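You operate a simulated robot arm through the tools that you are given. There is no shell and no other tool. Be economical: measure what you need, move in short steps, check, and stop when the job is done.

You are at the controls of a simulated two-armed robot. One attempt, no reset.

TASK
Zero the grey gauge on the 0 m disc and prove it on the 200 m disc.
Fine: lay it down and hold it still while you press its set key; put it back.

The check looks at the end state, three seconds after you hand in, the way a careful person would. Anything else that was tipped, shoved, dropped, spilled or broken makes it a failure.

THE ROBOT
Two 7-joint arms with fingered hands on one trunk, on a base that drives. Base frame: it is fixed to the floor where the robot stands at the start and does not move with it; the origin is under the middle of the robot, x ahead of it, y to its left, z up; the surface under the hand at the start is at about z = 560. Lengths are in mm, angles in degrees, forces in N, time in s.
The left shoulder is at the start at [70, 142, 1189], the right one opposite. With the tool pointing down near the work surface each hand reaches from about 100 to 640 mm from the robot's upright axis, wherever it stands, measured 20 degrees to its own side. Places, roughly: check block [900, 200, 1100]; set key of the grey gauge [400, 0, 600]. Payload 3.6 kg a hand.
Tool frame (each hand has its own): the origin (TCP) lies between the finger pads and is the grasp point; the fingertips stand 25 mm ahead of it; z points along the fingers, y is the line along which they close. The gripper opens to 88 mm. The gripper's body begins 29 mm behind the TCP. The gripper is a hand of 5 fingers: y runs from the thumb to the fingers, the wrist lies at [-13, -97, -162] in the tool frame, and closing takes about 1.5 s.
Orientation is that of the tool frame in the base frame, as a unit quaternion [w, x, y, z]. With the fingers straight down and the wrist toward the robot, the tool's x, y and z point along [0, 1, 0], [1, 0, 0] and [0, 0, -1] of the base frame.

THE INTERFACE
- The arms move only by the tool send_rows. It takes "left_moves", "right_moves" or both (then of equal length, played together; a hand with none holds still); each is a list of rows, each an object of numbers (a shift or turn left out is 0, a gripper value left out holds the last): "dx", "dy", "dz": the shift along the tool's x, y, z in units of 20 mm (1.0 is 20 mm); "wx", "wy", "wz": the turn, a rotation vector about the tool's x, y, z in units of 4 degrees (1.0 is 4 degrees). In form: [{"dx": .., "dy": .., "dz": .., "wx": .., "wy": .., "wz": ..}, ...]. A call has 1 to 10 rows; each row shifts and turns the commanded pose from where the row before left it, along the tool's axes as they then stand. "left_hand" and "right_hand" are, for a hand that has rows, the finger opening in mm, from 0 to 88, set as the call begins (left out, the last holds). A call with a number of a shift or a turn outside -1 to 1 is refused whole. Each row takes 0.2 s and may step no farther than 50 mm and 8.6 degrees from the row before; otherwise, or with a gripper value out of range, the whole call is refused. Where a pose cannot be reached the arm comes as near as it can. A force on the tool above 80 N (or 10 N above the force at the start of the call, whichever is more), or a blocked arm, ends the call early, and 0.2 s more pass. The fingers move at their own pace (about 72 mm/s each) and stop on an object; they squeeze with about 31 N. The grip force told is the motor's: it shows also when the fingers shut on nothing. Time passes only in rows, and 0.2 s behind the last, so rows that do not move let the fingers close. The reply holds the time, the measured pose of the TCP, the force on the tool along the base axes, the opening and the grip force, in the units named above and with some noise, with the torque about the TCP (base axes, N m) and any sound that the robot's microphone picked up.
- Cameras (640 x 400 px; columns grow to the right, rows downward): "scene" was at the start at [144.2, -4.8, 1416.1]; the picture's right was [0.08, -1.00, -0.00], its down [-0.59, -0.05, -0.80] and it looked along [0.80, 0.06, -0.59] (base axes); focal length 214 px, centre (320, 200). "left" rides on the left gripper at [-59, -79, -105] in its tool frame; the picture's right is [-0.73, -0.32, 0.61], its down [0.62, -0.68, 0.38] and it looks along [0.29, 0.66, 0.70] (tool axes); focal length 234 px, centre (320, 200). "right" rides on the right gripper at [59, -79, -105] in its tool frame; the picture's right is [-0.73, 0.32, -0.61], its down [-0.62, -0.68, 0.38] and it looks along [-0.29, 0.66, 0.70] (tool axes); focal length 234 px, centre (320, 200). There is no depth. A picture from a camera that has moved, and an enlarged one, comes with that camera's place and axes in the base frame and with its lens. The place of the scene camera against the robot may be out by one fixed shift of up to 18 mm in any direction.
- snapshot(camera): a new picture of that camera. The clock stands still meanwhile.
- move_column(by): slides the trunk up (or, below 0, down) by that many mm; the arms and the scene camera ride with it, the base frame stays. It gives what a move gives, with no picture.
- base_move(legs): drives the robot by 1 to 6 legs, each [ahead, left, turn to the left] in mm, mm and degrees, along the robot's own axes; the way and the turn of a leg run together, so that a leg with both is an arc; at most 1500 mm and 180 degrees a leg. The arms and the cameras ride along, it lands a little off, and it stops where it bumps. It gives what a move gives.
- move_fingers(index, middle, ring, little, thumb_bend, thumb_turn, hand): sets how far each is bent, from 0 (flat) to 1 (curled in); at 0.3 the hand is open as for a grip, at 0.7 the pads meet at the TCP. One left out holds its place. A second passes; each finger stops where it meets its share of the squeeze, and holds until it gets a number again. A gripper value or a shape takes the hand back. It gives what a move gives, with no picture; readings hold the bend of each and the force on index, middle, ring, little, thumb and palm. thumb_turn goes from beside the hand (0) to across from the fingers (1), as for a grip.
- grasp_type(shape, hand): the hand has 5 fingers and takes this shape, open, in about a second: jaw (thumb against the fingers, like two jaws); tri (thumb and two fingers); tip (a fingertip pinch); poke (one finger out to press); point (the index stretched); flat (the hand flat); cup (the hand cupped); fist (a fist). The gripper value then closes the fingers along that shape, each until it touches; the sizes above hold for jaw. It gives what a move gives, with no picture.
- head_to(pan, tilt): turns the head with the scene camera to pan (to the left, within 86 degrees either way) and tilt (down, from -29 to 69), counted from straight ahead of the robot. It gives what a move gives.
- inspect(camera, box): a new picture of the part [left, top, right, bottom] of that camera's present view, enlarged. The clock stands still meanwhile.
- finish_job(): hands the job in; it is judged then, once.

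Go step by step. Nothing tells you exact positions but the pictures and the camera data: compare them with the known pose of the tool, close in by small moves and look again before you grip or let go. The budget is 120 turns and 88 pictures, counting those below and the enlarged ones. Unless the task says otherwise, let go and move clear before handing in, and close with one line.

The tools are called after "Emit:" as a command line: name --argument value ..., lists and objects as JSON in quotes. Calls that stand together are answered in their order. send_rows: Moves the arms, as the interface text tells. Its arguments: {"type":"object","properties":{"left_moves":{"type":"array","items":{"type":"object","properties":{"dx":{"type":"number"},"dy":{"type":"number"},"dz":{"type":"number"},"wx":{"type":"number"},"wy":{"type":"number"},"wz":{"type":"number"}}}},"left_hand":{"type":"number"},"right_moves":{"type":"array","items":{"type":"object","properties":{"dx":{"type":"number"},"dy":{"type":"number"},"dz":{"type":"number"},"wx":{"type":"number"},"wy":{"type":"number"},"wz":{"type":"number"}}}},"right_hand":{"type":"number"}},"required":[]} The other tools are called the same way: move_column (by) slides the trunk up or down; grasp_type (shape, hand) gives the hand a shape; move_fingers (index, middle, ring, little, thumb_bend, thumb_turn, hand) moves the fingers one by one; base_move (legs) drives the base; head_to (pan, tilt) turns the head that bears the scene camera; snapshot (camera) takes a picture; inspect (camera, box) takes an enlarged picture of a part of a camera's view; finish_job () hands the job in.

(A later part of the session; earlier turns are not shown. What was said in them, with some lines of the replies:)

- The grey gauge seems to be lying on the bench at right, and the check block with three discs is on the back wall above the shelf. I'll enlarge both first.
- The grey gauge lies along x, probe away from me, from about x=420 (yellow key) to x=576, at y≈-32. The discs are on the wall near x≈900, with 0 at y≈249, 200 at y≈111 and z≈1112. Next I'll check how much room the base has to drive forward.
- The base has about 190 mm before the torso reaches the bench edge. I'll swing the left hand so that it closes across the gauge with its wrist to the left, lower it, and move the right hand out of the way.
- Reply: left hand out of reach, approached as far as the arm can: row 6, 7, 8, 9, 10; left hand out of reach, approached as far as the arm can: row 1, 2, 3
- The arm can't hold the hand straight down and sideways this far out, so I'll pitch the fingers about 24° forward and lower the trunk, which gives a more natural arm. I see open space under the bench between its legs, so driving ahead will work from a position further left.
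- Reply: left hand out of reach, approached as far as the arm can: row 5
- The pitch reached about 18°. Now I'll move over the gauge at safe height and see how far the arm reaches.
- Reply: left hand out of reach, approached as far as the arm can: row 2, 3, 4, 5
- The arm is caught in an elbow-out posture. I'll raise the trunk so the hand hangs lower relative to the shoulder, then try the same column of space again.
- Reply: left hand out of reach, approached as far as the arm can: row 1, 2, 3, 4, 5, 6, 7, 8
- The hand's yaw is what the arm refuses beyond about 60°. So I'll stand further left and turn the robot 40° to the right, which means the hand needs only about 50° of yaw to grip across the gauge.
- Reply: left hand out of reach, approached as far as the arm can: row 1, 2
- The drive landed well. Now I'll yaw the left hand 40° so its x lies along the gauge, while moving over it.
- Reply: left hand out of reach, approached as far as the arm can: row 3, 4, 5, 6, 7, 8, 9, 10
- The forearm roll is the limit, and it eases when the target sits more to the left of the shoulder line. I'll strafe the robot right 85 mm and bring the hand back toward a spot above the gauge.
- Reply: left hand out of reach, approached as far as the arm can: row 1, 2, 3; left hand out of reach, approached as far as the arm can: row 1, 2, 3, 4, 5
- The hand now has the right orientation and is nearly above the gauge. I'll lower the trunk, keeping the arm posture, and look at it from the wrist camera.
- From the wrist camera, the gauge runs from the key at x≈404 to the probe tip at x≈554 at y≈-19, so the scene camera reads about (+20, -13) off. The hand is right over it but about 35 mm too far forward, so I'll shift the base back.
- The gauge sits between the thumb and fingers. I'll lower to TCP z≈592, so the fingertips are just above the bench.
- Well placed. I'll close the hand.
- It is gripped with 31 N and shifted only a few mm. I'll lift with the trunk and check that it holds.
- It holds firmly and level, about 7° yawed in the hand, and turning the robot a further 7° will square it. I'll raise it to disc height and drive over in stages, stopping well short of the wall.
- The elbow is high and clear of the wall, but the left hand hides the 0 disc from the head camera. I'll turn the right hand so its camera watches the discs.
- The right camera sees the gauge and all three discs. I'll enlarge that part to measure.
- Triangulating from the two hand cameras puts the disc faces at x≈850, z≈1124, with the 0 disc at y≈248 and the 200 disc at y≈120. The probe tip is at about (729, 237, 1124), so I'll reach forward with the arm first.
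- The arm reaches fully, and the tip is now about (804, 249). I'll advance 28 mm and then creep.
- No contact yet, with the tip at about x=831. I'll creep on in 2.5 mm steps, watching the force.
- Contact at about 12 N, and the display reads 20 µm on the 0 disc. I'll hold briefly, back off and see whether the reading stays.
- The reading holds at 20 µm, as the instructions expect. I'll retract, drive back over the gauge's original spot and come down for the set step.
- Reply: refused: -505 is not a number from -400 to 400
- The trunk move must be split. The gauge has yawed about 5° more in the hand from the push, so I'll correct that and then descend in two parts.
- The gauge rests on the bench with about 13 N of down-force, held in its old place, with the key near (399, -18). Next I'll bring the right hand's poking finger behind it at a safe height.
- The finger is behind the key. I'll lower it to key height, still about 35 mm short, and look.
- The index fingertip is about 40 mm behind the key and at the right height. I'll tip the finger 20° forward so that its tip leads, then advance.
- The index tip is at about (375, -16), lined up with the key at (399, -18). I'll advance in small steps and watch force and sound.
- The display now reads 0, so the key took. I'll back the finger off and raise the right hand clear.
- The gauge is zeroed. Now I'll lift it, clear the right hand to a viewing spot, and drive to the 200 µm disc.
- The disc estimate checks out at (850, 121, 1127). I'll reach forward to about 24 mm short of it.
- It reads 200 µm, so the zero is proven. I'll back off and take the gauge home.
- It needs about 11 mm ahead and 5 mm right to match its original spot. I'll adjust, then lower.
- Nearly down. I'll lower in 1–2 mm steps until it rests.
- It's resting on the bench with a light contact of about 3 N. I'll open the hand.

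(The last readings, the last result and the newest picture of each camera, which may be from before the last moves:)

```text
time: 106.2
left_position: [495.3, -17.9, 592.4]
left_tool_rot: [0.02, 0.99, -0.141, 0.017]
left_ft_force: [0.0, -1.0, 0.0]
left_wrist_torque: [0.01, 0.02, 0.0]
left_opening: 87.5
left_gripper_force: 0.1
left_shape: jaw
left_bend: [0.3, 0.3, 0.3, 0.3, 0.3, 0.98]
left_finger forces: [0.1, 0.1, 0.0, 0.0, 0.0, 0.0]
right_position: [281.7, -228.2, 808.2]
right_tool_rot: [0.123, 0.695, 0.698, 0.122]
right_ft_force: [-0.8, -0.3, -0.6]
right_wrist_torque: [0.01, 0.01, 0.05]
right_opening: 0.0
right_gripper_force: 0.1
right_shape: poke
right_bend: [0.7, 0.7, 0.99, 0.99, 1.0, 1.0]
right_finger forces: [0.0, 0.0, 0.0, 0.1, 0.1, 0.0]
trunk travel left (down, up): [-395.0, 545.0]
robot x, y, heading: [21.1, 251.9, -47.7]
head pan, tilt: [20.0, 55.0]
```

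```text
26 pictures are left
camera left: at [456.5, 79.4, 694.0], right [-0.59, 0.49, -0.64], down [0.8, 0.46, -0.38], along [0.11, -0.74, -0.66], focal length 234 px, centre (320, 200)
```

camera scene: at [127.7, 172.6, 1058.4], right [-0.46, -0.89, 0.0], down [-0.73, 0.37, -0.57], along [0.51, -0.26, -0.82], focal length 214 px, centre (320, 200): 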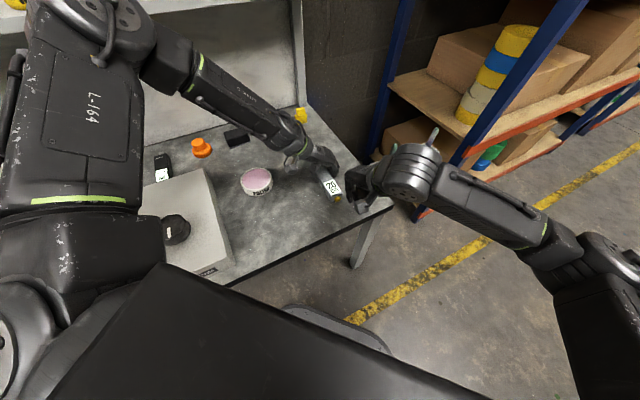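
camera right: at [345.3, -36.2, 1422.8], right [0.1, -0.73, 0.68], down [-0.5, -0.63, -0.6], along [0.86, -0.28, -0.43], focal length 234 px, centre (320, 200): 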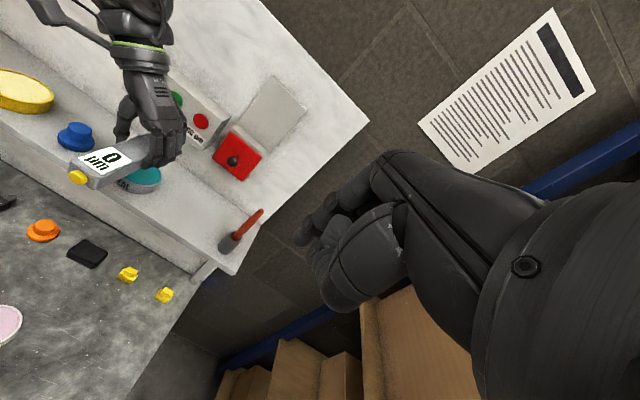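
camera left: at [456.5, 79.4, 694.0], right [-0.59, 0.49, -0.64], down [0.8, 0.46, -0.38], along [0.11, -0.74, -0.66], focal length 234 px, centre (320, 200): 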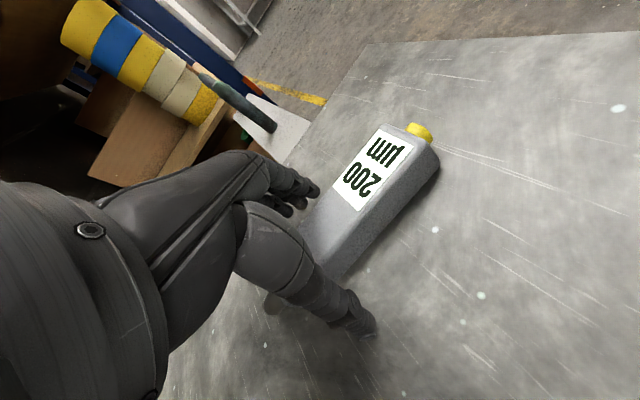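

Released cleanly. I'll raise straight up and check the bench.

Emit:
move_column --by 250

Emit:
snapshot --camera "scene"

Emit:
snapshot --camera "left"

```text
time: 108.8
left_position: [495.8, -19.1, 843.5]
left_tool_rot: [0.02, 0.99, -0.141, 0.016]
left_ft_force: [-0.5, 1.0, 0.0]
left_wrist_torque: [-0.02, -0.02, 0.02]
left_opening: 87.8
left_gripper_force: 0.1
left_shape: jaw
left_bend: [0.3, 0.3, 0.3, 0.3, 0.3, 0.98]
left_finger forces: [0.0, 0.0, 0.1, 0.0, 0.0, 0.0]
right_position: [281.4, -229.2, 1059.6]
right_tool_rot: [0.123, 0.695, 0.698, 0.123]
right_ft_force: [-0.9, 0.0, 0.1]
right_wrist_torque: [0.01, -0.02, 0.02]
right_opening: 0.0
right_gripper_force: 0.0
right_shape: poke
right_bend: [0.7, 0.7, 0.99, 0.99, 1.0, 1.0]
right_finger forces: [0.0, 0.0, 0.0, 0.0, 0.0, 0.0]
trunk travel left (down, up): [-645.0, 295.0]
robot x, y, heading: [23.2, 255.8, -47.5]
head pan, tilt: [20.0, 55.0]
```

```text
25 pictures are left
camera scene: at [127.3, 170.2, 1310.1], right [-0.46, -0.89, 0.0], down [-0.73, 0.38, -0.57], along [0.51, -0.27, -0.82], focal length 214 px, centre (320, 200)
```

scene: 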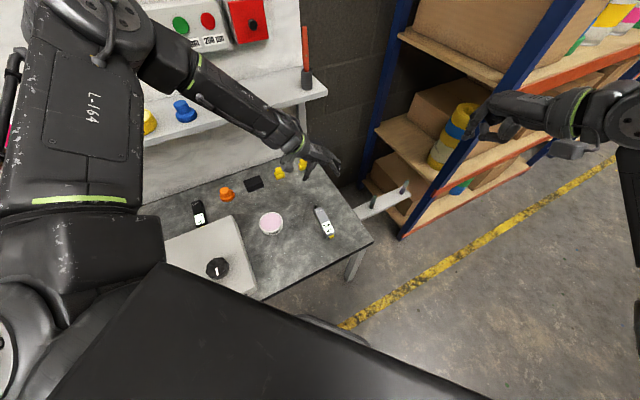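

```text
24 pictures are left
camera left: at [456.6, 79.3, 943.9], right [-0.59, 0.49, -0.64], down [0.8, 0.46, -0.38], along [0.11, -0.74, -0.66], focal length 234 px, centre (320, 200)
```

left: 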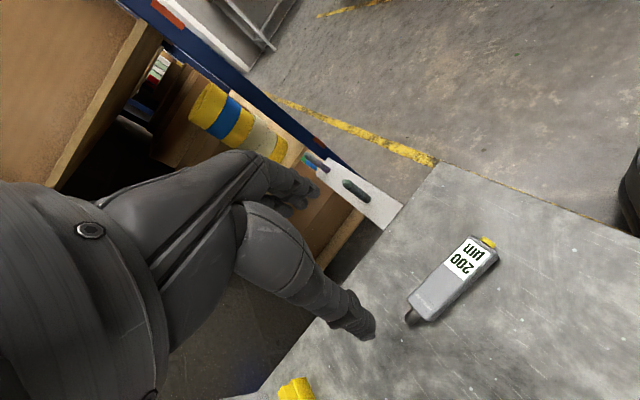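

The gauge lies back in its original place, within a few mm and a few degrees. It was zeroed and read 200 µm on the disc, both hands are clear, and nothing else looks disturbed. I'm handing in.

Emit:
finish_job

```text
The job is handed in.
```

The grey gauge is zeroed. It read 20 µm on the 0 µm disc, then 0 after I laid it on the bench, held it and pressed the set key. It read 200 µm on the 200 µm disc, and it is back in its original place on the bench to within about 6 mm and 3°.
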